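You operate a simulated robot arm through the tools that you are given. There is no shell and no other tool.

You are at the controls of a simulated robot arm. One attempt, no reset.

JOB
Fit the cream nozzle, lay two beads of sealant and bed the plain bracket on them.
Fine: beads with the tray in; then draw the tray out, set the bracket square on the wooden block, press it down.

It is judged by the outcome, as a careful person would: the job done as asked, and still so three seconds after it is handed in. It fails if anything else is knocked over, pushed out of place, dropped, spilled or broken.

ROBOT AND FRAMES
A 6-joint arm with a two-finger gripper, fixed in place. Base frame: the origin is on the floor under the middle of its stand, x ahead of it, y to its left, z up; the work surface is at about z = 900. Lengths are in mm, angles in rad, forces in N, time in s.
With the tool pointing down near the work surface it reaches from about 140 to 680 mm from the base axis. Its first joint turns from -1.152 to 1.152 rad. Payload 2.45 kg.
Tool frame: the origin (TCP) lies between the finger pads and is the grasp point; the fingertips stand 30 mm ahead of it; z points along the fingers, y is the line along which they close. The gripper opens to 106 mm; its body begins 79 mm behind the TCP.
Orientation is told as [roll, pitch, yaw] about the base's x, y, z axes, in that order, counted from this pose: with the fingers straight down and closing along the base's y, the tool's x points along the base's -x, its y along +y and its z along -z.

CONTROLS
- The arm moves only by the tool nudge_tool. Its argument "motion" is a list of rows, each an object of numbers (a shift or turn left out is 0, a gripper value left out holds the last): "dx", "dy", "dz": the shift along the base's x, y, z in units of 500 mm (1.0 is 500 mm); "ax", "ay", "az": the turn, a rotation vector about the base's x, y, z in units of 120 degrees (1.0 is 120 degrees); "gripper": the gripper command, from -1 (fully open) to 1 (shut), values between in proportion. In form: [{"dx": .., "dy": .., "dz": .., "ax": .., "ay": .., "az": .., "gripper": ..}, ...]. A call has 1 to 20 rows; each row is the pose to reach, as a shift and turn from the pose commanded when the call began. A call with a number of a shift or a turn outside -1 to 1 is refused whole. Rows are played at 5 a second. More than 50 mm and 0.15 rad between two rows, or a gripper value outside its range, and nothing of the call is played. Where a pose cannot be reached the arm comes as near as it can. A force on the tool above 40 N (or 10 N above the force at the start of the call, whichever is more), or a blocked arm, ends the call early, and 0.2 s more pass. Each finger travels about 153 mm/s and halts on what it meets, pressing with about 28 N; the grip force reading is that of the motor and also rises with nothing between the fingers. The clock runs only during rows and for 0.2 s after the last one: add rows that repeat a pose to give the fingers time. The reply holds the time, the measured pose of the TCP, the force on the tool along the base axes, the opening and the grip force, in the units named above and with some noise, with the torque about the TCP (base axes, N m) and any sound that the robot's microphone picked up.
- Cameras (640 x 400 px; columns grow to the right, rows downward): "scene" is fixed at [65.2, 414.2, 1431.8]; the picture's right is [-0.70, -0.72, 0.00], its down [-0.22, 0.21, -0.95] and it looks along [0.68, -0.66, -0.31] (base axes); focal length 263 px, centre (320, 200). "wrist" rides on the gripper at [76, -2, -106] in the tool frame; the picture's right is [0.02, 1.00, 0.00], its down [-0.78, 0.02, -0.62] and it looks along [-0.62, 0.01, 0.78] (tool axes); focal length 247 px, centre (320, 200). There is no depth. A picture from a camera that has moved, and an enlarged one, comes with that camera's place and axes in the base frame and with its lens.
- grab_frame(camera): a new picture of that camera. No time passes.
- inspect(camera, box): a new picture of the part [left, top, right, bottom] of that camera's present view, enlarged. No time passes.
- close_job(): hands the job in; it is judged then, once.

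Nothing tells you positions but the pictures and the camera data. Unless the task says otherwise, let go and move clear before handing in.

The tools are called after "Call:" as name(argument=value, ...) on one line, values as JSON. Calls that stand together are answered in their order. nudge_tool: Moves the arm, as the interface text tells. Its arguments: {"type":"object","properties":{"motion":{"type":"array"}},"required":["motion"]} The other tools are called the same way: grab_frame (camera) takes a picture; inspect (camera, box) takes an enlarged picture of a part of a camera's view; close_job () hands the job in.

At the start:

```text
time: 0.0
eef_pos: [270.0, -32.6, 1371.6]
orientation: [-0.001, -0.001, -0.001]
contact_force: [0.3, -0.6, 0.4]
moment: [0.04, 0.0, -0.02]
gripper_width: 106.0
grip_force: 0.0
```

scene: 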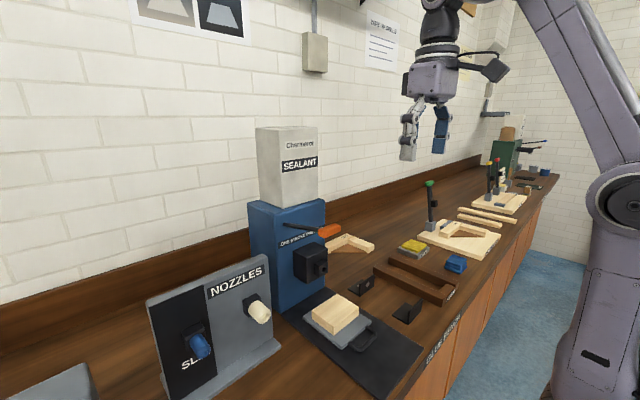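
wrist: 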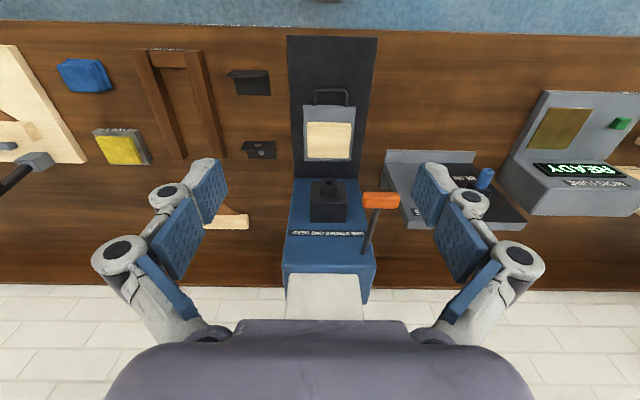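

I see a blue sealant machine with an orange lever, a nozzle stand with a blue and a cream nozzle, and a tray with a wooden block under the outlet. I'll look closer before moving.

Call:
inspect(camera="scene", box=[220, 120, 440, 260])

Call:
inspect(camera="scene", box=[120, 240, 320, 400])

Call:
inspect(camera="scene", box=[280, 220, 480, 360])

Call:
inspect(camera="wrist", box=[220, 30, 420, 170])

Call:
inspect(camera="wrist", box=[240, 150, 440, 310])

Call:
inspect(camera="wrist", box=[440, 60, 640, 240])

Call:
inspect(camera="scene", box=[120, 0, 420, 120])

```text
2.86 times, centred on (330, 190) of scene
camera zoom: at [65.2, 414.2, 1431.8], right [-0.7, -0.72, 0.0], down [-0.22, 0.21, -0.95], along [0.68, -0.66, -0.31], focal length 751 px, centre (291, 229)
```

zoom: 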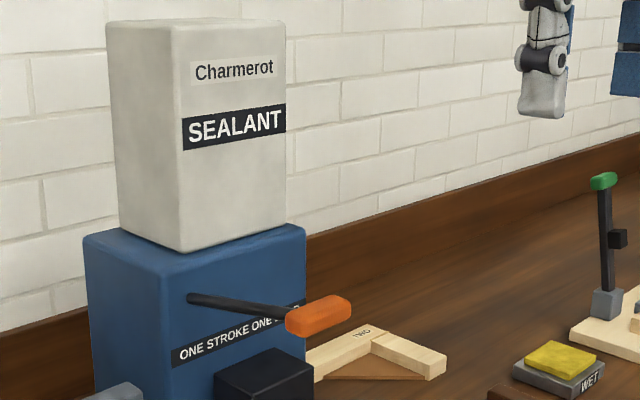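

```text
2.50 times, centred on (220, 320) of scene
camera zoom: at [65.2, 414.2, 1431.8], right [-0.7, -0.72, 0.0], down [-0.22, 0.21, -0.95], along [0.68, -0.66, -0.31], focal length 657 px, centre (570, -100)
```

zoom: 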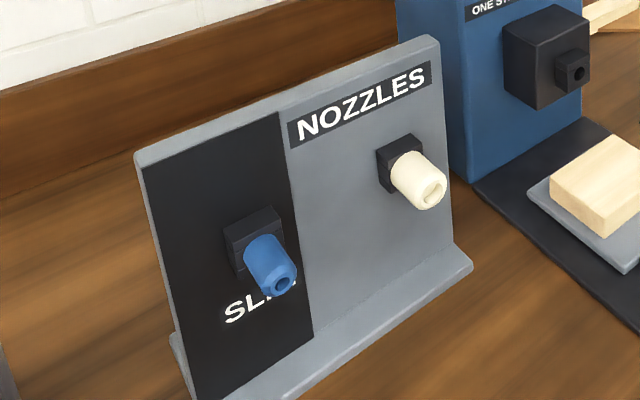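

```text
2.86 times, centred on (380, 290) of scene
camera zoom: at [65.2, 414.2, 1431.8], right [-0.7, -0.72, 0.0], down [-0.22, 0.21, -0.95], along [0.68, -0.66, -0.31], focal length 751 px, centre (149, -57)
```

zoom: 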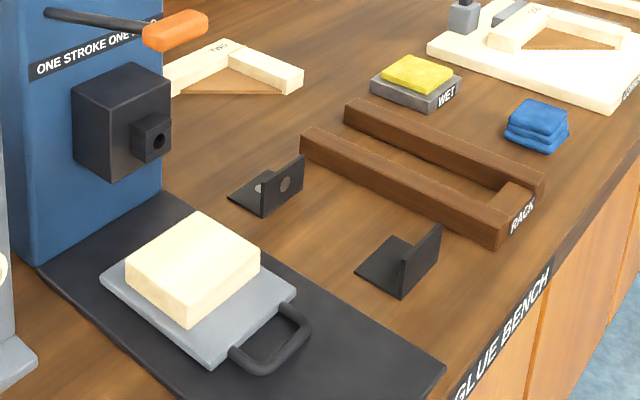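

```text
2.86 times, centred on (320, 100) of wrist
camera zoom: at [192.0, -36.0, 1477.3], right [-0.02, 1.0, 0.0], down [0.78, 0.02, 0.62], along [0.62, 0.01, -0.78], focal length 706 px, centre (320, 486)
```

zoom: 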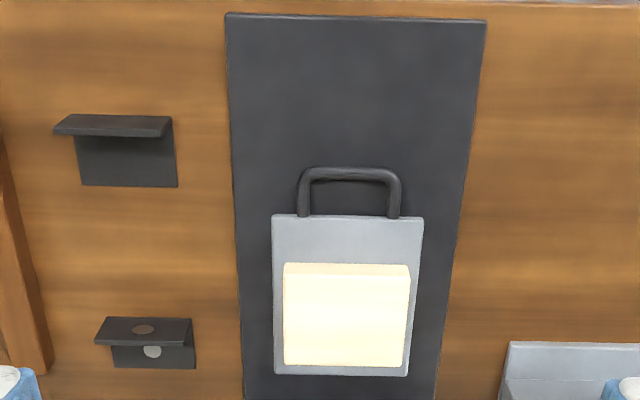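

```text
2.50 times, centred on (340, 230) of wrist
camera zoom: at [192.0, -36.0, 1477.3], right [-0.02, 1.0, 0.0], down [0.78, 0.02, 0.62], along [0.62, 0.01, -0.78], focal length 617 px, centre (270, 125)
```

zoom: 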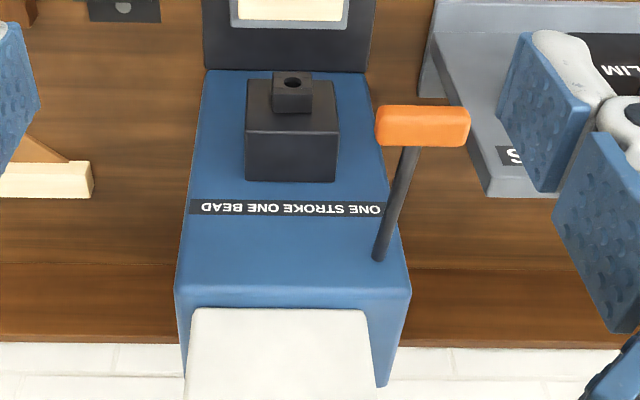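

```text
2.22 times, centred on (540, 150) of wrist
camera zoom: at [192.0, -36.0, 1477.3], right [-0.02, 1.0, 0.0], down [0.78, 0.02, 0.62], along [0.62, 0.01, -0.78], focal length 549 px, centre (-169, 311)
```

zoom: 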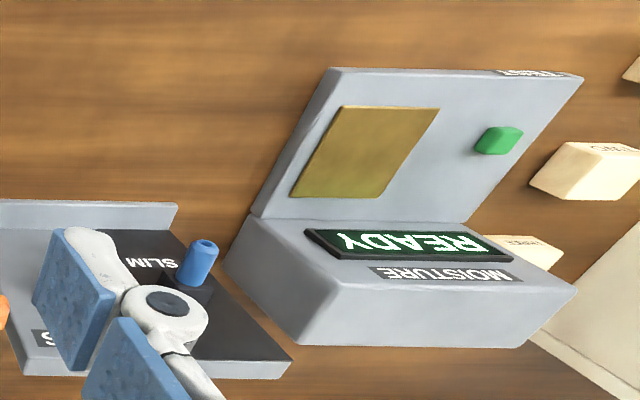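

```text
2.13 times, centred on (270, 60) of scene
camera zoom: at [65.2, 414.2, 1431.8], right [-0.7, -0.72, 0.0], down [-0.22, 0.21, -0.95], along [0.68, -0.66, -0.31], focal length 561 px, centre (427, 499)
```

zoom: 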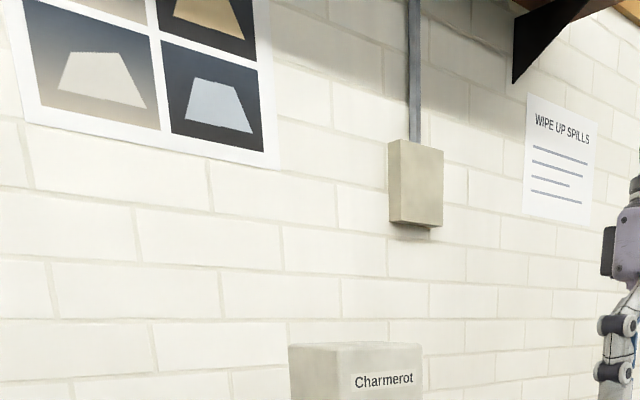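

I see the machine facing the robot around y≈-15, the nozzle stand to its left (+y), and two L-brackets right of the mat. I'll move to a closer vantage in front of the nozzle stand, still high and clear of everything.

Call:
nudge_tool(motion=[{"dx": -0.005, "dy": 0.053, "dz": -0.04}, {"dx": -0.01, "dy": 0.106, "dz": -0.08}, {"dx": -0.015, "dy": 0.16, "dz": -0.12}, {"dx": -0.02, "dy": 0.213, "dz": -0.16}, {"dx": -0.025, "dy": 0.266, "dz": -0.2}, {"dx": -0.03, "dy": 0.32, "dz": -0.24}, {"dx": -0.035, "dy": 0.37, "dz": -0.27}, {"dx": -0.04, "dy": 0.425, "dz": -0.3}, {"dx": -0.04, "dy": 0.425, "dz": -0.3}])

Call:
grab_frame(camera="wrist")

Call:
grab_frame(camera="scene")

```text
time: 2.0
eef_pos: [252.7, 179.8, 1218.6]
orientation: [0.0, 0.0, 0.001]
contact_force: [-0.3, -1.0, 0.7]
moment: [-0.01, 0.01, 0.01]
gripper_width: 106.2
grip_force: 0.0
```

```text
taken
camera wrist: at [174.9, 178.5, 1324.9], right [-0.02, 1.0, 0.0], down [0.78, 0.02, 0.62], along [0.62, 0.01, -0.78], focal length 247 px, centre (320, 200)
```

wrist: 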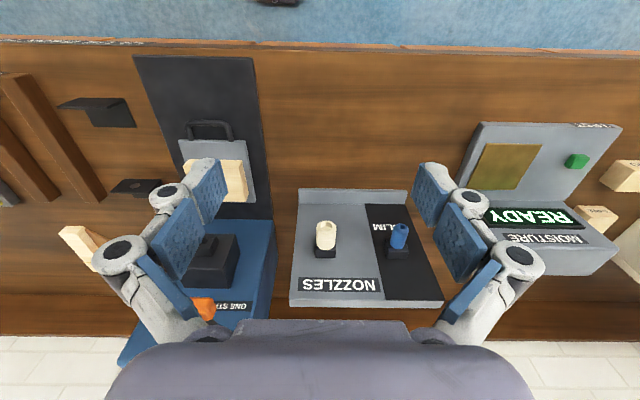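

```text
taken
```

scene: 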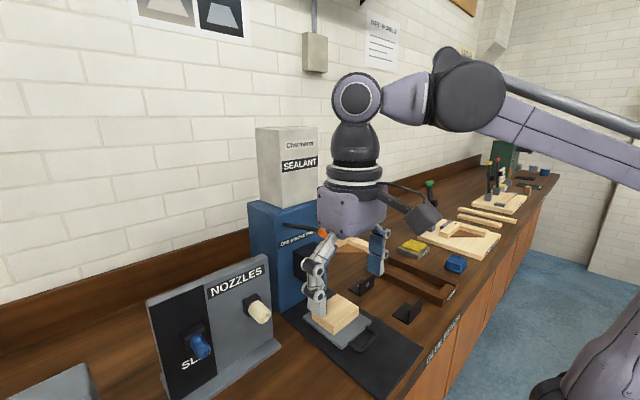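

The stand is upright facing me with the cream nozzle left and the slim blue one right. I'll zoom in on the nozzles and the machine front.

Call:
inspect(camera="wrist", box=[280, 180, 450, 310])

Call:
inspect(camera="wrist", box=[130, 50, 290, 150])

Call:
inspect(camera="wrist", box=[140, 210, 300, 330])

Call:
inspect(camera="wrist", box=[450, 110, 640, 270])

```text
3.08 times, centred on (365, 245) of wrist
camera zoom: at [174.9, 178.5, 1324.9], right [-0.02, 1.0, 0.0], down [0.78, 0.02, 0.62], along [0.62, 0.01, -0.78], focal length 760 px, centre (182, 62)
```

zoom: 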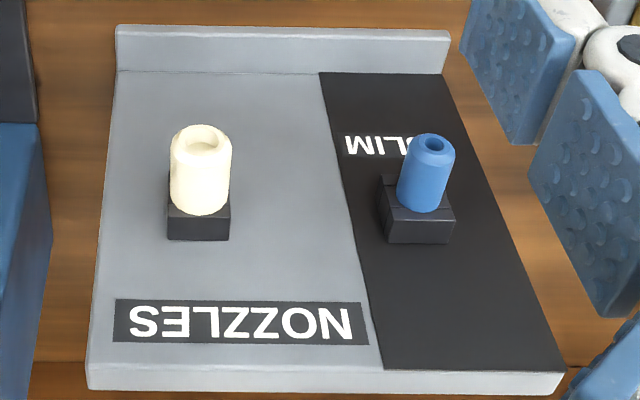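

```text
4.00 times, centred on (210, 100) of wrist
camera zoom: at [174.9, 178.5, 1324.9], right [-0.02, 1.0, 0.0], down [0.78, 0.02, 0.62], along [0.62, 0.01, -0.78], focal length 988 px, centre (760, 600)
```

zoom: 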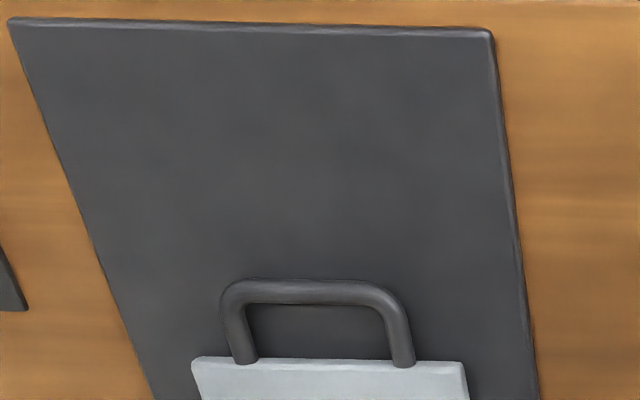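

```text
3.33 times, centred on (220, 270) of wrist
camera zoom: at [174.9, 178.5, 1324.9], right [-0.02, 1.0, 0.0], down [0.78, 0.02, 0.62], along [0.62, 0.01, -0.78], focal length 823 px, centre (653, -33)
```

zoom: 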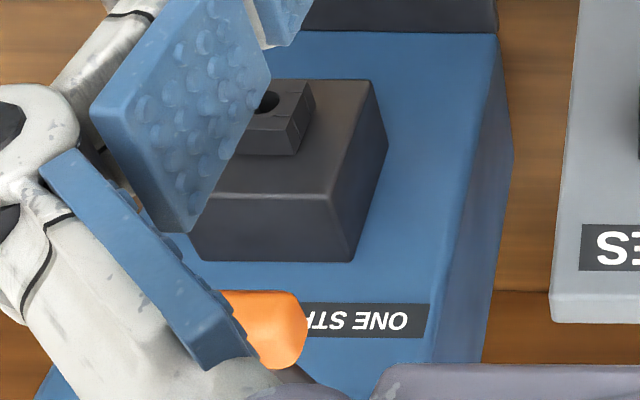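

```text
2.50 times, centred on (545, 190) of wrist
camera zoom: at [174.9, 178.5, 1324.9], right [-0.02, 1.0, 0.0], down [0.78, 0.02, 0.62], along [0.62, 0.01, -0.78], focal length 617 px, centre (-242, 225)
```

zoom: 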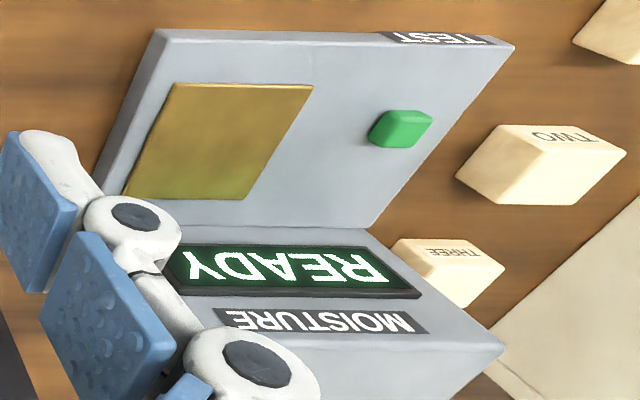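

Rough triangulation: cream nozzle tip about (450, 193, 1042), pointing straight at the robot; machine outlet about (489, -13, 1044); lever handle about (407, 54, 1204). I'll tilt the tool forward and come up in front of the cream nozzle to measure it precisely.

Call:
nudge_tool(motion=[{"dx": 0.03, "dy": 0.003, "dz": -0.03, "ay": -0.057}, {"dx": 0.06, "dy": 0.006, "dz": -0.06, "ay": -0.115}, {"dx": 0.09, "dy": 0.01, "dz": -0.1, "ay": -0.172}, {"dx": 0.12, "dy": 0.013, "dz": -0.14, "ay": -0.229}, {"dx": 0.15, "dy": 0.016, "dz": -0.18, "ay": -0.286}, {"dx": 0.18, "dy": 0.02, "dz": -0.23, "ay": -0.344}, {"dx": 0.21, "dy": 0.023, "dz": -0.28, "ay": -0.401}, {"dx": 0.24, "dy": 0.026, "dz": -0.33, "ay": -0.4583}, {"dx": 0.24, "dy": 0.026, "dz": -0.33, "ay": -0.4583}])

Call:
grab_frame(camera="wrist")

Call:
grab_frame(camera="scene")

```text
time: 4.0
eef_pos: [368.6, 194.7, 1055.9]
orientation: [0.0, -0.961, -0.001]
contact_force: [0.1, -0.3, 0.0]
moment: [0.01, 0.01, -0.01]
gripper_width: 106.0
grip_force: 0.1
```

```text
taken
camera wrist: at [237.3, 192.9, 1053.5], right [-0.01, 1.0, -0.02], down [-0.06, 0.02, 1.0], along [1.0, 0.01, 0.06], focal length 247 px, centre (320, 200)
```

wrist: 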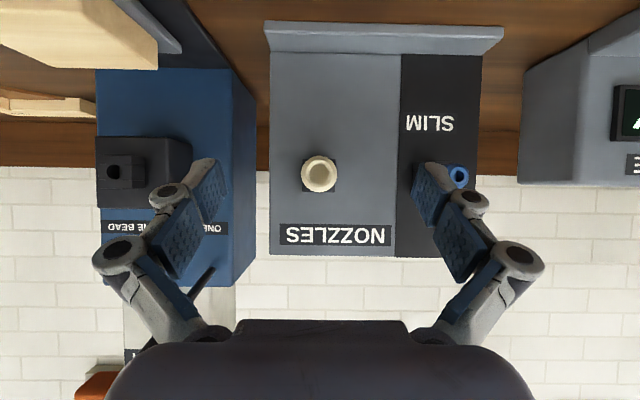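

```text
taken
```

scene: 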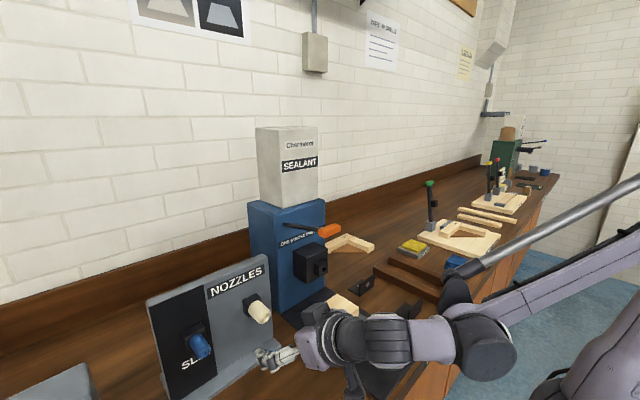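

The camera now looks straight at the stand. I'll zoom in to measure the cream nozzle's axis.

Call:
inspect(camera="wrist", box=[270, 135, 370, 215])

Call:
inspect(camera="wrist", box=[80, 110, 240, 250])

Call:
inspect(camera="scene", box=[220, 270, 320, 350])

```text
5.00 times, centred on (320, 175) of wrist
camera zoom: at [237.3, 192.9, 1053.5], right [-0.01, 1.0, -0.02], down [-0.06, 0.02, 1.0], along [1.0, 0.01, 0.06], focal length 1235 px, centre (320, 325)
```

zoom: 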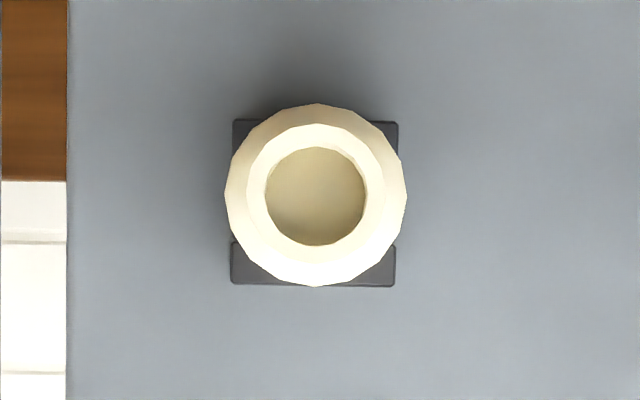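

```text
2.86 times, centred on (160, 180) of wrist
camera zoom: at [237.3, 192.9, 1053.5], right [-0.01, 1.0, -0.02], down [-0.06, 0.02, 1.0], along [1.0, 0.01, 0.06], focal length 706 px, centre (777, 257)
```

zoom: 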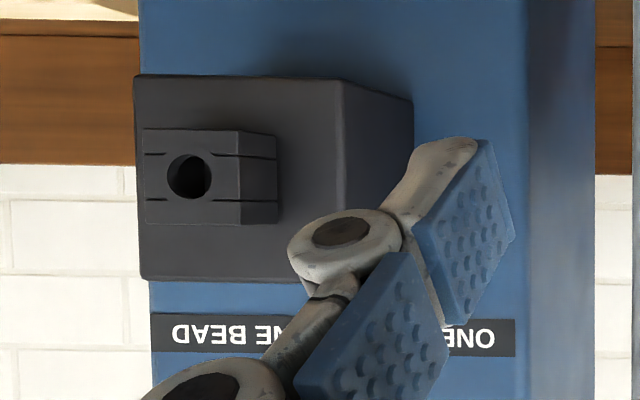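

```text
5.00 times, centred on (270, 310) of scene
camera zoom: at [65.1, 414.2, 1431.8], right [-0.7, -0.72, 0.0], down [-0.22, 0.21, -0.95], along [0.68, -0.66, -0.31], focal length 1315 px, centre (570, -350)
```

zoom: 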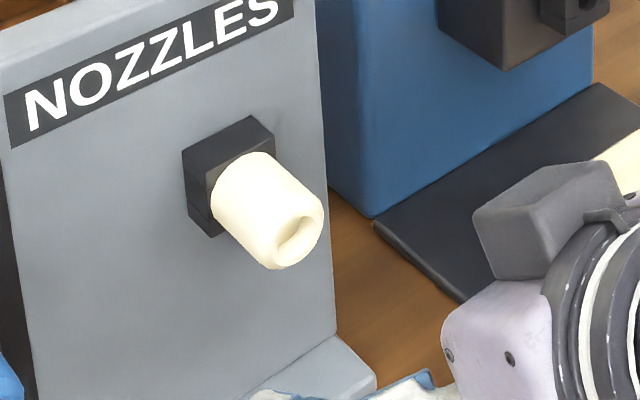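

Nozzle axis sits at y≈194, z≈1044, tip x≈450, and the outlet axis at y≈-13, z≈1044. I'll pre-close the fingers to about 64 mm and approach to just short of the nozzle.

Call:
nudge_tool(motion=[{"gripper": -0.2}, {"dx": 0.03, "dy": -0.001, "dz": -0.003, "gripper": -0.2}, {"dx": 0.06, "dy": -0.0016, "dz": -0.006, "gripper": -0.2}, {"dx": 0.09, "dy": -0.0016, "dz": -0.006, "gripper": -0.2}, {"dx": 0.11, "dy": -0.0016, "dz": -0.006, "gripper": -0.2}, {"dx": 0.11, "dy": -0.0016, "dz": -0.006, "gripper": -0.2}])

Call:
grab_frame(camera="wrist")

Call:
inspect(camera="scene", box=[200, 260, 340, 370])

```text
time: 5.4
eef_pos: [425.1, 191.2, 1053.8]
orientation: [0.001, -0.961, 0.003]
contact_force: [0.0, 0.5, -0.8]
moment: [-0.04, -0.03, -0.03]
gripper_width: 63.5
grip_force: 0.1
```

```text
taken
camera wrist: at [293.2, 189.7, 1050.9], right [-0.01, 1.0, -0.02], down [-0.06, 0.02, 1.0], along [1.0, 0.01, 0.06], focal length 247 px, centre (320, 200)
```

wrist: 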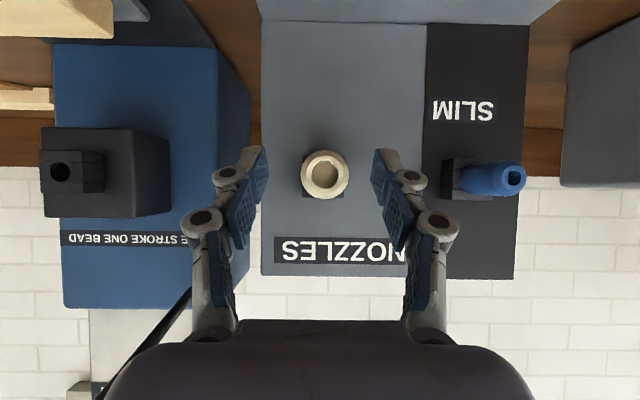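

```text
3.64 times, centred on (270, 315) of scene
camera zoom: at [65.2, 414.2, 1431.8], right [-0.7, -0.72, 0.0], down [-0.22, 0.21, -0.95], along [0.68, -0.66, -0.31], focal length 956 px, centre (502, -218)
```

zoom: 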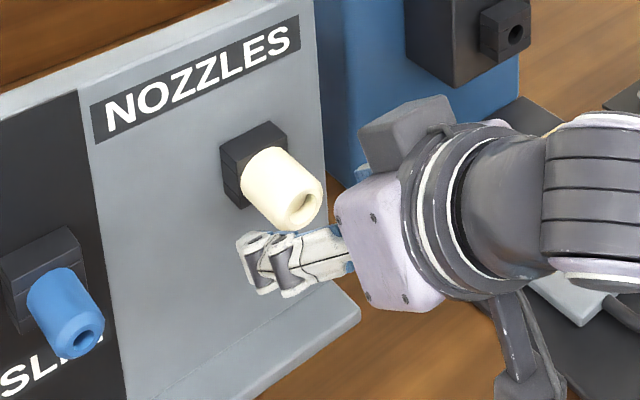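

I'll zoom in to check the nozzle centering between the fingers before going further.

Call:
inspect(camera="wrist", box=[220, 120, 430, 250])

```text
3.05 times, centred on (325, 185) of wrist
camera zoom: at [293.2, 189.7, 1050.9], right [-0.01, 1.0, -0.02], down [-0.06, 0.02, 1.0], along [1.0, 0.01, 0.06], focal length 753 px, centre (305, 246)
```

zoom: 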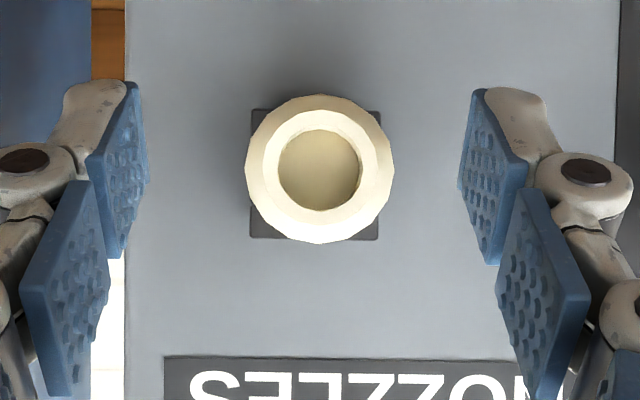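

Nozzle confirmed at y≈194, z≈1044. Moving in the last 29 mm, then I'll check again before closing.

Call:
nudge_tool(motion=[{"dx": 0.02, "dy": 0.0026, "dz": -0.001, "gripper": -0.2}, {"dx": 0.04, "dy": 0.0052, "dz": -0.001, "gripper": -0.2}, {"dx": 0.0586, "dy": 0.0052, "dz": -0.001, "gripper": -0.2}, {"dx": 0.0586, "dy": 0.0052, "dz": -0.001, "gripper": -0.2}])

Call:
inspect(camera="wrist", box=[220, 100, 430, 230])

Call:
inspect(camera="scene", box=[220, 270, 320, 350])

```text
time: 6.4
eef_pos: [454.8, 193.2, 1053.0]
orientation: [-0.001, -0.958, 0.002]
contact_force: [-0.5, 0.3, -0.3]
moment: [0.02, -0.01, -0.05]
gripper_width: 64.1
grip_force: 0.0
```

```text
3.05 times, centred on (325, 165) of wrist
camera zoom: at [322.1, 190.8, 1049.8], right [-0.01, 1.0, -0.02], down [-0.06, 0.02, 1.0], along [1.0, 0.01, 0.06], focal length 753 px, centre (305, 307)
```

zoom: 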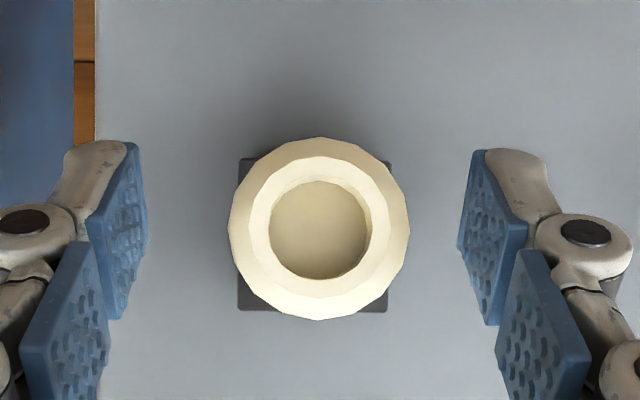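

```text
5.00 times, centred on (270, 310) of scene
camera zoom: at [65.2, 414.2, 1431.8], right [-0.7, -0.72, 0.0], down [-0.22, 0.21, -0.95], along [0.68, -0.66, -0.31], focal length 1315 px, centre (570, -350)
```

zoom: 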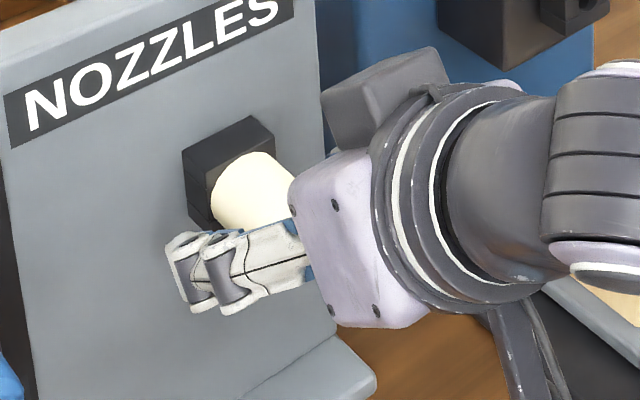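

Nozzle sits between the distal pads. Nudging +1.5 mm in y and closing.

Call:
nudge_tool(motion=[{"dy": 0.003, "gripper": -0.2}, {"dy": 0.003, "gripper": 1}, {"dy": 0.003, "gripper": 1}, {"dy": 0.003, "gripper": 1}])

Call:
inspect(camera="wrist", box=[220, 100, 430, 230])

```text
time: 7.4
eef_pos: [454.4, 194.6, 1051.6]
orientation: [-0.002, -0.958, 0.002]
contact_force: [-5.3, 6.7, 3.9]
moment: [0.05, -0.01, 0.15]
gripper_width: 30.3
grip_force: 28.0
```

```text
3.05 times, centred on (325, 165) of wrist
camera zoom: at [321.6, 192.8, 1050.0], right [-0.01, 1.0, -0.02], down [-0.06, 0.02, 1.0], along [1.0, 0.02, 0.06], focal length 753 px, centre (305, 307)
```

zoom: 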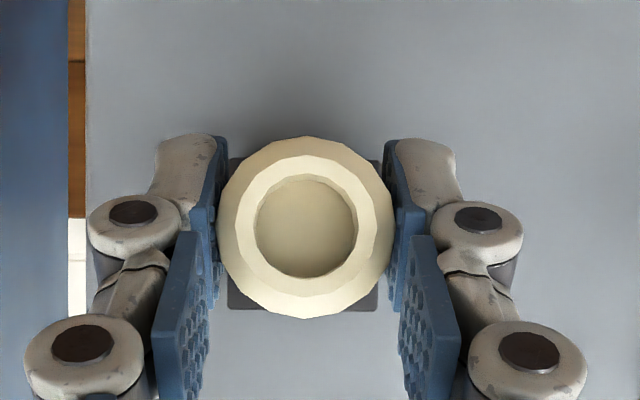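

Gripped at 30 mm width. Now pulling the nozzle straight back out of its clip.

Call:
nudge_tool(motion=[{"dx": -0.01, "gripper": 1}, {"dx": -0.02, "gripper": 1}, {"dx": -0.035, "gripper": 1}, {"dx": -0.05, "gripper": 1}, {"dx": -0.07, "gripper": 1}, {"dx": -0.1, "gripper": 1}, {"dx": -0.14, "gripper": 1}, {"dx": -0.14, "gripper": 1}])

Call:
grab_frame(camera="wrist")

Call:
inspect(camera="scene", box=[200, 260, 340, 370])

```text
time: 9.2
eef_pos: [385.2, 195.7, 1052.1]
orientation: [-0.001, -0.96, -0.001]
contact_force: [-1.0, 0.1, 0.3]
moment: [-0.01, -0.01, -0.02]
gripper_width: 30.4
grip_force: 28.2
```

```text
taken
camera wrist: at [253.6, 193.8, 1049.9], right [-0.01, 1.0, -0.02], down [-0.06, 0.02, 1.0], along [1.0, 0.01, 0.06], focal length 247 px, centre (320, 200)
```

wrist: 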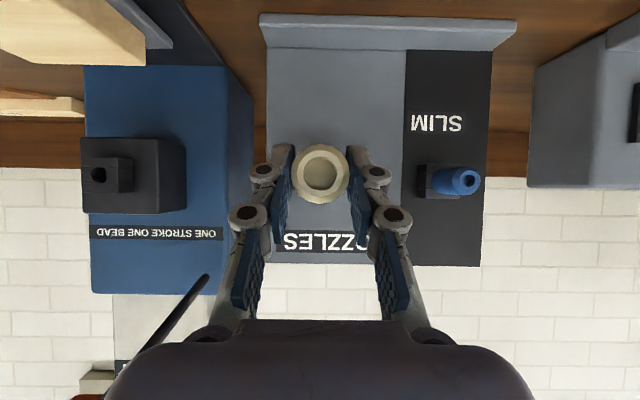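

```text
3.64 times, centred on (270, 315) of scene
camera zoom: at [65.1, 414.2, 1431.8], right [-0.7, -0.72, 0.0], down [-0.22, 0.21, -0.95], along [0.68, -0.66, -0.31], focal length 956 px, centre (502, -218)
```

zoom: 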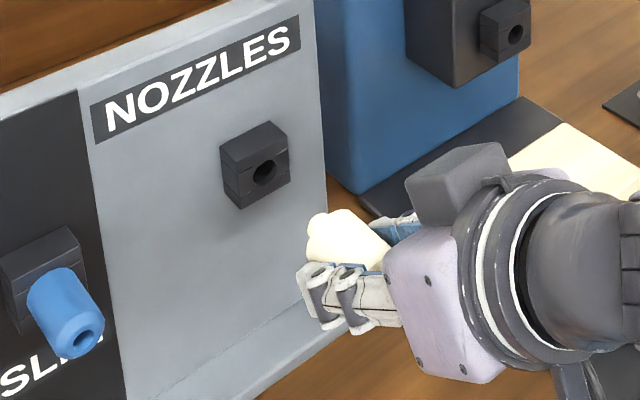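

The nozzle is free with its narrower shank showing. Next I carry it sideways to in front of the machine outlet at y≈-13.

Call:
nudge_tool(motion=[{"dy": -0.05, "gripper": 1}, {"dy": -0.11, "gripper": 1}, {"dy": -0.18, "gripper": 1}, {"dy": -0.25, "gripper": 1}, {"dy": -0.32, "gripper": 1}, {"dy": -0.38, "gripper": 1}, {"dy": -0.417, "gripper": 1}, {"dy": -0.417, "gripper": 1}])

Call:
grab_frame(camera="wrist")

Call:
grab_frame(camera="scene")

```text
time: 11.0
eef_pos: [383.3, -12.5, 1050.7]
orientation: [0.001, -0.961, 0.0]
contact_force: [0.0, -1.3, -0.2]
moment: [0.03, -0.02, -0.03]
gripper_width: 30.2
grip_force: 27.9
```

```text
taken
camera wrist: at [251.5, -14.4, 1048.7], right [-0.01, 1.0, -0.02], down [-0.06, 0.02, 1.0], along [1.0, 0.01, 0.06], focal length 247 px, centre (320, 200)
```

wrist: 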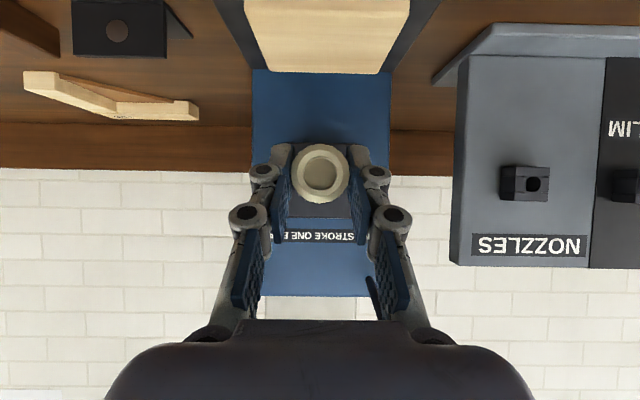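

```text
taken
```

scene: 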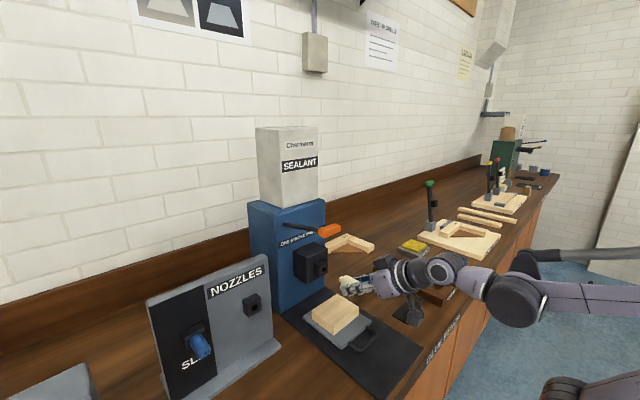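

I'm in front of the machine. The nozzle hides the outlet, so I'll shift 50 mm to +y for a near-straight look at it and pin down its exact position.

Call:
nudge_tool(motion=[{"dy": 0.05, "gripper": 1}, {"dy": 0.1, "gripper": 1}, {"dy": 0.1, "gripper": 1}])

Call:
inspect(camera="wrist", box=[220, 120, 360, 210])

Call:
inspect(camera="scene", box=[290, 230, 390, 310])

Call:
inspect(camera="wrist", box=[440, 130, 540, 220])

```text
time: 11.8
eef_pos: [383.4, 38.0, 1052.6]
orientation: [-0.001, -0.96, -0.001]
contact_force: [-0.1, -0.3, 0.3]
moment: [0.0, 0.0, -0.03]
gripper_width: 30.5
grip_force: 28.5
```

```text
4.44 times, centred on (290, 165) of wrist
camera zoom: at [251.6, 36.3, 1050.1], right [-0.01, 1.0, -0.02], down [-0.06, 0.02, 1.0], along [1.0, 0.01, 0.06], focal length 1098 px, centre (453, 356)
```

zoom: 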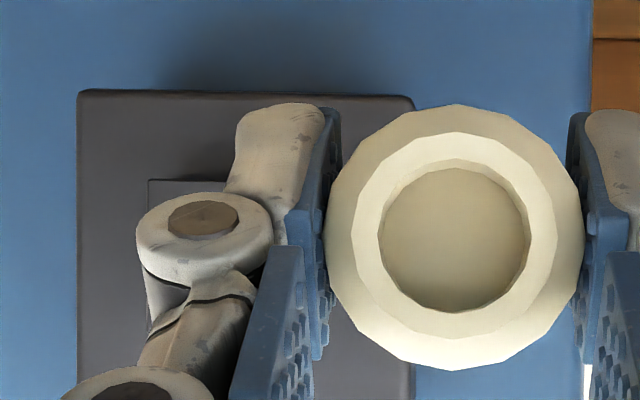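

```text
5.00 times, centred on (340, 270) of scene
camera zoom: at [65.1, 414.2, 1431.8], right [-0.7, -0.72, 0.0], down [-0.22, 0.21, -0.95], along [0.68, -0.66, -0.31], focal length 1315 px, centre (220, -150)
```

zoom: 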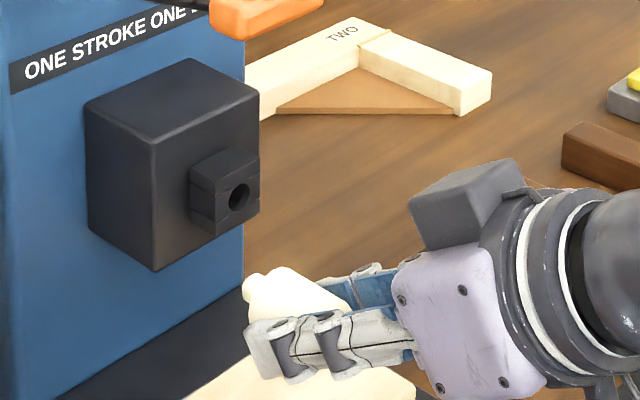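

```text
4.44 times, centred on (490, 175) of wrist
camera zoom: at [251.6, 36.3, 1050.1], right [-0.01, 1.0, -0.02], down [-0.06, 0.02, 1.0], along [1.0, 0.01, 0.06], focal length 1098 px, centre (-436, 311)
```

zoom: 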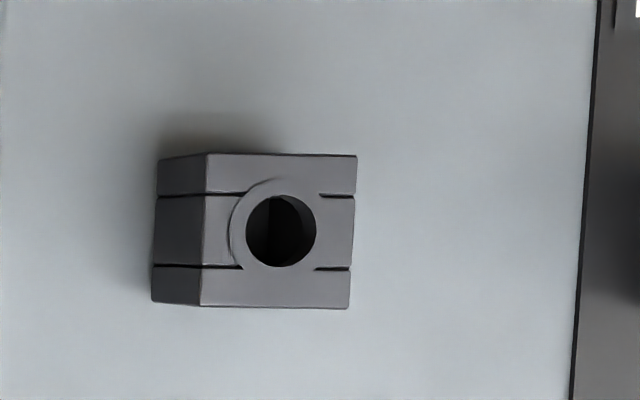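

The finger blocks the outlet from here. I'll return to y≈-13 but 60 mm higher, so the outlet shows above the fingertips in the (inverted) image.

Call:
nudge_tool(motion=[{"dy": -0.05, "dz": 0.04, "gripper": 1}, {"dy": -0.102, "dz": 0.08, "gripper": 1}, {"dy": -0.102, "dz": 0.12, "gripper": 1}, {"dy": -0.102, "dz": 0.12, "gripper": 1}])

Call:
inspect(camera="wrist", box=[250, 70, 390, 200])

Call:
inspect(camera="wrist", box=[450, 60, 620, 190])

```text
time: 12.8
eef_pos: [385.0, -10.7, 1113.2]
orientation: [-0.001, -0.96, 0.002]
contact_force: [-0.1, -0.5, 0.4]
moment: [-0.02, -0.05, -0.04]
gripper_width: 30.0
grip_force: 28.0
```

```text
3.08 times, centred on (320, 135) of wrist
camera zoom: at [253.2, -13.3, 1111.1], right [-0.01, 1.0, -0.02], down [-0.06, 0.02, 1.0], along [1.0, 0.01, 0.06], focal length 760 px, centre (320, 400)
```

zoom: 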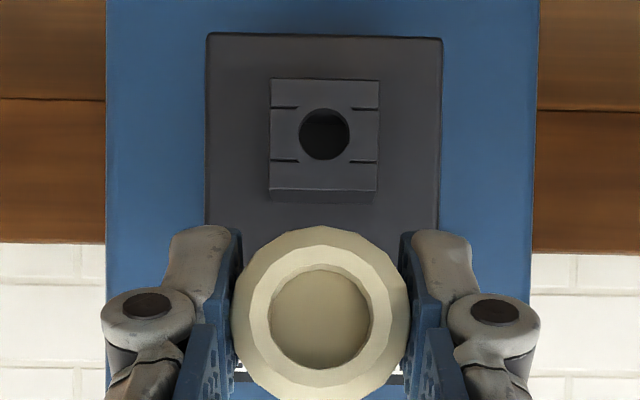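

```text
3.08 times, centred on (535, 125) of wrist
camera zoom: at [253.2, -13.3, 1111.1], right [-0.01, 1.0, -0.02], down [-0.06, 0.02, 1.0], along [1.0, 0.01, 0.06], focal length 760 px, centre (-342, 431)
```

zoom: 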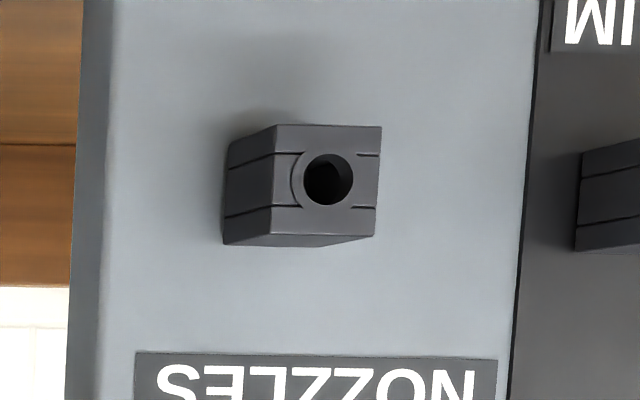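

The outlet is clear now: axis near y≈-11.2, z≈1044, front face x≈490, same as the stand's clip. I'll check the nozzle's tilt in hand from the scene camera before going down to line up.

Call:
nudge_tool(motion=[{"dz": -0.04, "gripper": 1}, {"dy": 0.001, "dz": -0.08, "gripper": 1}, {"dy": 0.001, "dz": -0.1206, "gripper": 1}, {"dy": 0.001, "dz": -0.1206, "gripper": 1}])

Call:
inspect(camera="scene", box=[290, 230, 390, 310])

Call:
inspect(camera="wrist", box=[250, 110, 390, 240])

```text
time: 13.8
eef_pos: [383.1, -14.2, 1052.1]
orientation: [-0.001, -0.961, -0.001]
contact_force: [-0.4, 0.1, -0.8]
moment: [-0.01, -0.01, -0.02]
gripper_width: 30.3
grip_force: 27.9
```

```text
5.00 times, centred on (340, 270) of scene
camera zoom: at [65.2, 414.2, 1431.8], right [-0.7, -0.72, 0.0], down [-0.22, 0.21, -0.95], along [0.68, -0.66, -0.31], focal length 1315 px, centre (220, -150)
```

zoom: 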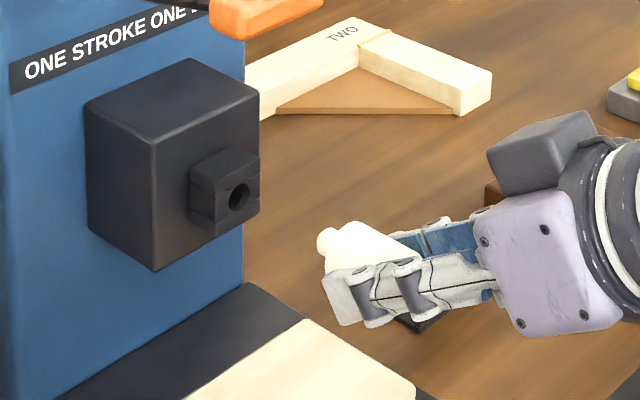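

```text
3.08 times, centred on (320, 175) of wrist
camera zoom: at [251.5, -16.1, 1050.5], right [-0.01, 1.0, -0.02], down [-0.06, 0.02, 1.0], along [1.0, 0.01, 0.06], focal length 760 px, centre (320, 277)
```

zoom: 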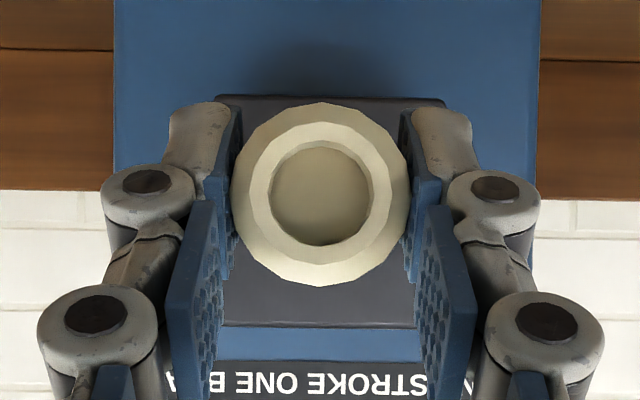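

The nozzle is level in the grip. I'll advance to just short of the outlet, aiming for y≈-10.2, z≈1052.7 on the TCP, and recheck.

Call:
nudge_tool(motion=[{"dx": 0.03, "dy": 0.0046, "dz": 0.0026, "gripper": 1}, {"dx": 0.06, "dy": 0.0046, "dz": 0.0026, "gripper": 1}, {"dx": 0.086, "dy": 0.0046, "dz": 0.0026, "gripper": 1}, {"dx": 0.086, "dy": 0.0046, "dz": 0.0026, "gripper": 1}])

Call:
inspect(camera="scene", box=[290, 230, 390, 310])

Call:
inspect(camera="wrist", box=[250, 110, 390, 240])

```text
time: 14.8
eef_pos: [427.6, -12.1, 1054.7]
orientation: [0.001, -0.961, 0.001]
contact_force: [-0.1, 0.0, -0.2]
moment: [0.01, 0.0, -0.01]
gripper_width: 30.3
grip_force: 28.0
```

```text
5.00 times, centred on (340, 270) of scene
camera zoom: at [65.2, 414.2, 1431.8], right [-0.7, -0.72, 0.0], down [-0.22, 0.21, -0.95], along [0.68, -0.66, -0.31], focal length 1315 px, centre (220, -150)
```

zoom: 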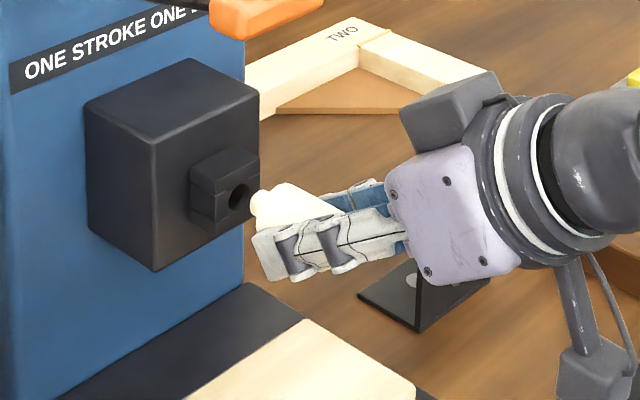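

```text
3.08 times, centred on (320, 175) of wrist
camera zoom: at [296.0, -14.1, 1052.6], right [-0.01, 1.0, -0.02], down [-0.06, 0.02, 1.0], along [1.0, 0.01, 0.06], focal length 760 px, centre (320, 277)
```

zoom: 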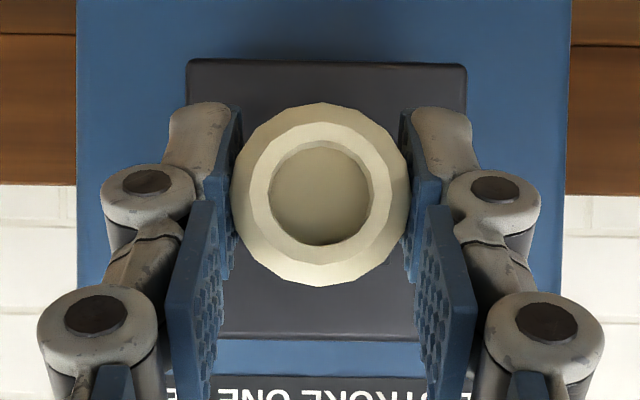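

Slight offset remains: about +2.2 mm in y and -1.8 mm in z needed. Correcting before pushing.

Call:
nudge_tool(motion=[{"dy": 0.0044, "dz": -0.0036, "gripper": 1}, {"dy": 0.0044, "dz": -0.0036, "gripper": 1}])

Call:
inspect(camera="wrist", box=[250, 110, 390, 240])

Call:
inspect(camera="scene", box=[315, 245, 365, 285])

```text
time: 15.4
eef_pos: [427.6, -10.3, 1052.7]
orientation: [-0.001, -0.959, 0.002]
contact_force: [0.0, 0.4, -0.4]
moment: [0.03, 0.02, 0.03]
gripper_width: 30.5
grip_force: 28.3
```

```text
3.08 times, centred on (320, 175) of wrist
camera zoom: at [295.6, -12.2, 1050.0], right [-0.01, 1.0, -0.02], down [-0.06, 0.02, 1.0], along [1.0, 0.01, 0.06], focal length 760 px, centre (320, 277)
```

zoom: 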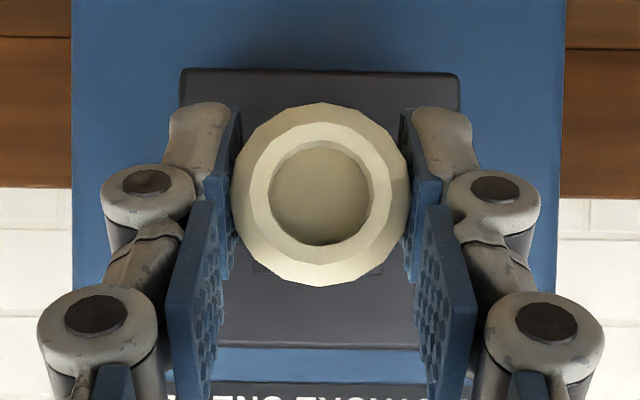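

```text
10.00 times, centred on (340, 265) of scene
camera zoom: at [65.2, 414.2, 1431.8], right [-0.7, -0.72, 0.0], down [-0.22, 0.21, -0.95], along [0.68, -0.66, -0.31], focal length 2629 px, centre (120, -450)
```

zoom: 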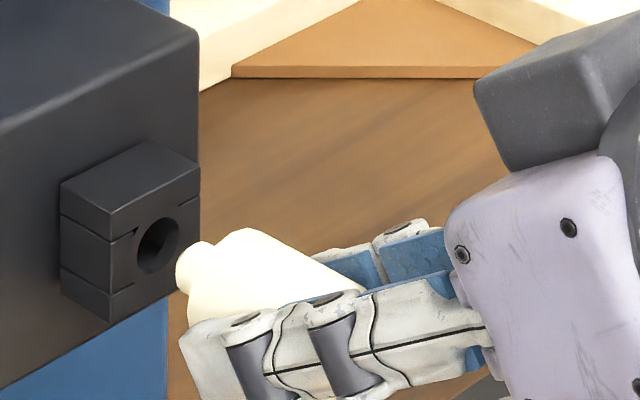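

Aligned within about 1 mm. Pushing the nozzle slowly into the outlet, watching force.

Call:
nudge_tool(motion=[{"dx": 0.01, "dy": 0.0012, "dz": 0.0006, "gripper": 1}, {"dx": 0.02, "dy": 0.0012, "dz": 0.0006, "gripper": 1}, {"dx": 0.03, "dy": 0.0012, "dz": 0.0006, "gripper": 1}, {"dx": 0.038, "dy": 0.0012, "dz": 0.0006, "gripper": 1}, {"dx": 0.046, "dy": 0.0012, "dz": 0.0006, "gripper": 1}, {"dx": 0.052, "dy": 0.0012, "dz": 0.0006, "gripper": 1}, {"dx": 0.056, "dy": 0.0012, "dz": 0.0006, "gripper": 1}, {"dx": 0.056, "dy": 0.0012, "dz": 0.0006, "gripper": 1}])

Call:
inspect(camera="wrist", box=[250, 110, 390, 240])

Call:
inspect(camera="scene", box=[315, 245, 365, 285])

```text
time: 17.2
eef_pos: [452.4, -8.8, 1053.3]
orientation: [-0.003, -0.958, 0.0]
contact_force: [-14.1, -11.8, 4.5]
moment: [-0.09, -0.12, -0.38]
gripper_width: 30.4
grip_force: 28.2
```

```text
3.08 times, centred on (320, 175) of wrist
camera zoom: at [321.5, -11.5, 1050.5], right [-0.01, 1.0, -0.02], down [-0.06, 0.02, 1.0], along [1.0, 0.01, 0.06], focal length 760 px, centre (320, 277)
```

zoom: 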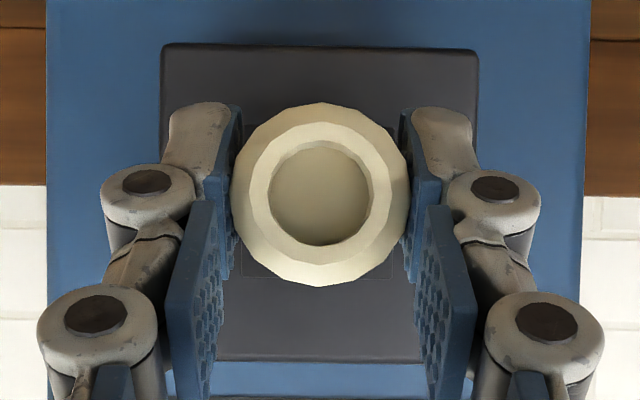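

```text
10.00 times, centred on (340, 265) of scene
camera zoom: at [64.7, 413.8, 1432.0], right [-0.7, -0.72, 0.0], down [-0.22, 0.22, -0.95], along [0.68, -0.66, -0.31], focal length 2629 px, centre (120, -450)
```

zoom: 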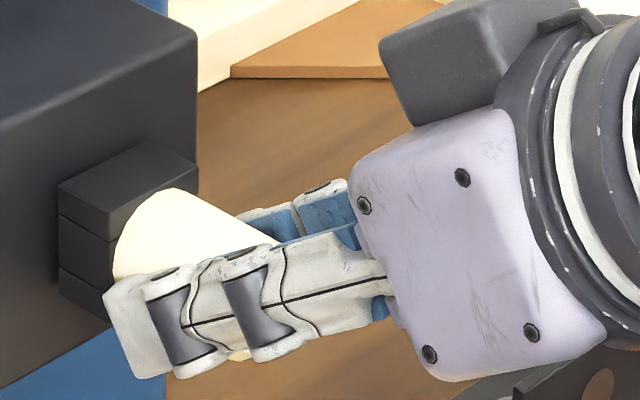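

The shank is in with about 14 N resistance. I'll relieve the side load and push a little further to be sure it's fully seated.

Call:
nudge_tool(motion=[{"dx": 0.004, "dy": -0.001, "gripper": 1}, {"dx": 0.008, "dy": -0.002, "gripper": 1}, {"dx": 0.012, "dy": -0.002, "gripper": 1}, {"dx": 0.012, "dy": -0.002, "gripper": 1}])

Call:
inspect(camera="scene", box=[315, 245, 365, 285])

Call:
inspect(camera="wrist", box=[250, 110, 390, 240])

```text
time: 18.2
eef_pos: [459.6, -8.6, 1052.3]
orientation: [-0.002, -0.957, -0.001]
contact_force: [-22.3, -9.4, -3.8]
moment: [-0.02, 0.29, -0.28]
gripper_width: 30.6
grip_force: 28.4
```

```text
10.00 times, centred on (340, 265) of scene
camera zoom: at [64.6, 413.9, 1431.9], right [-0.7, -0.72, 0.0], down [-0.22, 0.22, -0.95], along [0.68, -0.66, -0.31], focal length 2629 px, centre (120, -450)
```

zoom: 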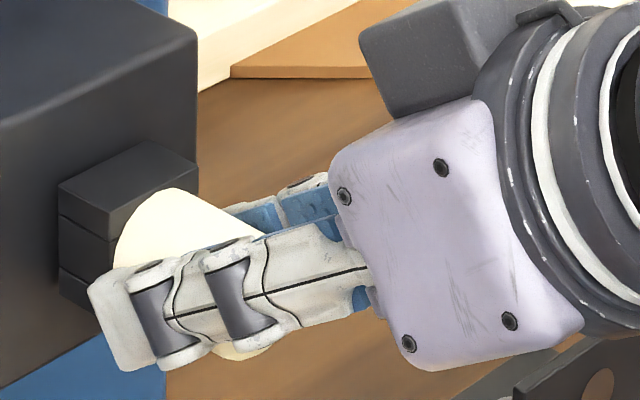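

```text
3.08 times, centred on (320, 175) of wrist
camera zoom: at [327.3, -11.8, 1050.2], right [-0.01, 1.0, -0.02], down [-0.06, 0.02, 1.0], along [1.0, 0.01, 0.06], focal length 760 px, centre (320, 277)
```

zoom: 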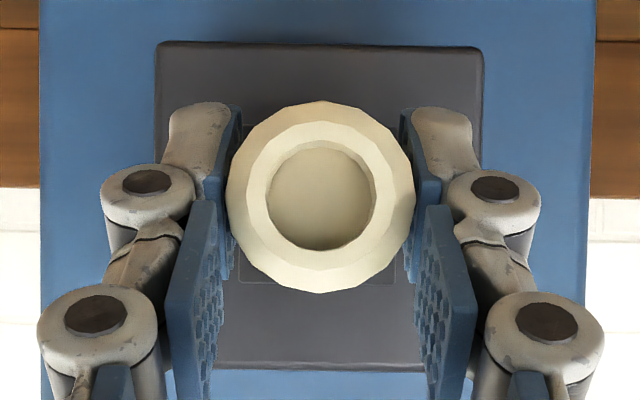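

The fingers slid 6 mm along the nozzle while it stayed put, so it is fully seated. Releasing and backing straight off.

Call:
nudge_tool(motion=[{"gripper": -0.2}, {"gripper": -0.2}, {"dx": -0.03, "gripper": -0.2}, {"dx": -0.07, "gripper": -0.2}, {"dx": -0.12, "gripper": -0.2}, {"dx": -0.17, "gripper": -0.2}, {"dx": -0.17, "gripper": -0.2}])

Call:
grab_frame(camera="wrist")

Call:
inspect(camera="scene", box=[280, 210, 400, 300])

```text
time: 19.8
eef_pos: [374.5, -11.5, 1053.0]
orientation: [0.0, -0.96, 0.001]
contact_force: [-0.1, -0.3, -0.1]
moment: [0.0, 0.0, -0.01]
gripper_width: 63.7
grip_force: 0.1
```

```text
taken
camera wrist: at [241.8, -13.9, 1049.9], right [-0.01, 1.0, -0.02], down [-0.06, 0.02, 1.0], along [1.0, 0.01, 0.06], focal length 247 px, centre (320, 200)
```

wrist: 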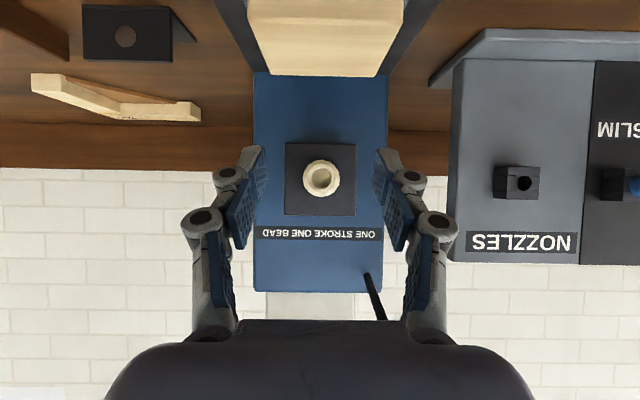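

```text
4.44 times, centred on (340, 255) of scene
camera zoom: at [65.1, 414.2, 1431.8], right [-0.7, -0.72, 0.0], down [-0.22, 0.21, -0.95], along [0.68, -0.66, -0.31], focal length 1168 px, centre (231, -44)
```

zoom: 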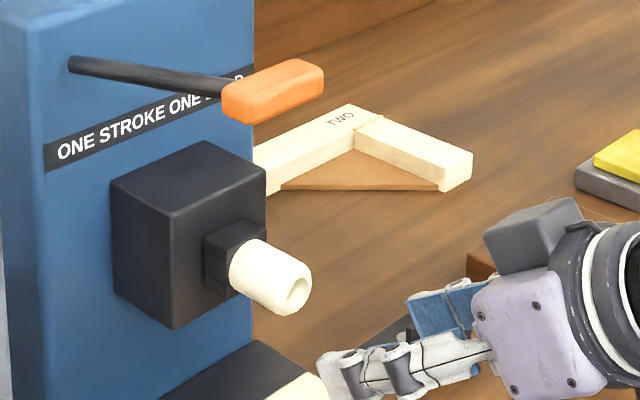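

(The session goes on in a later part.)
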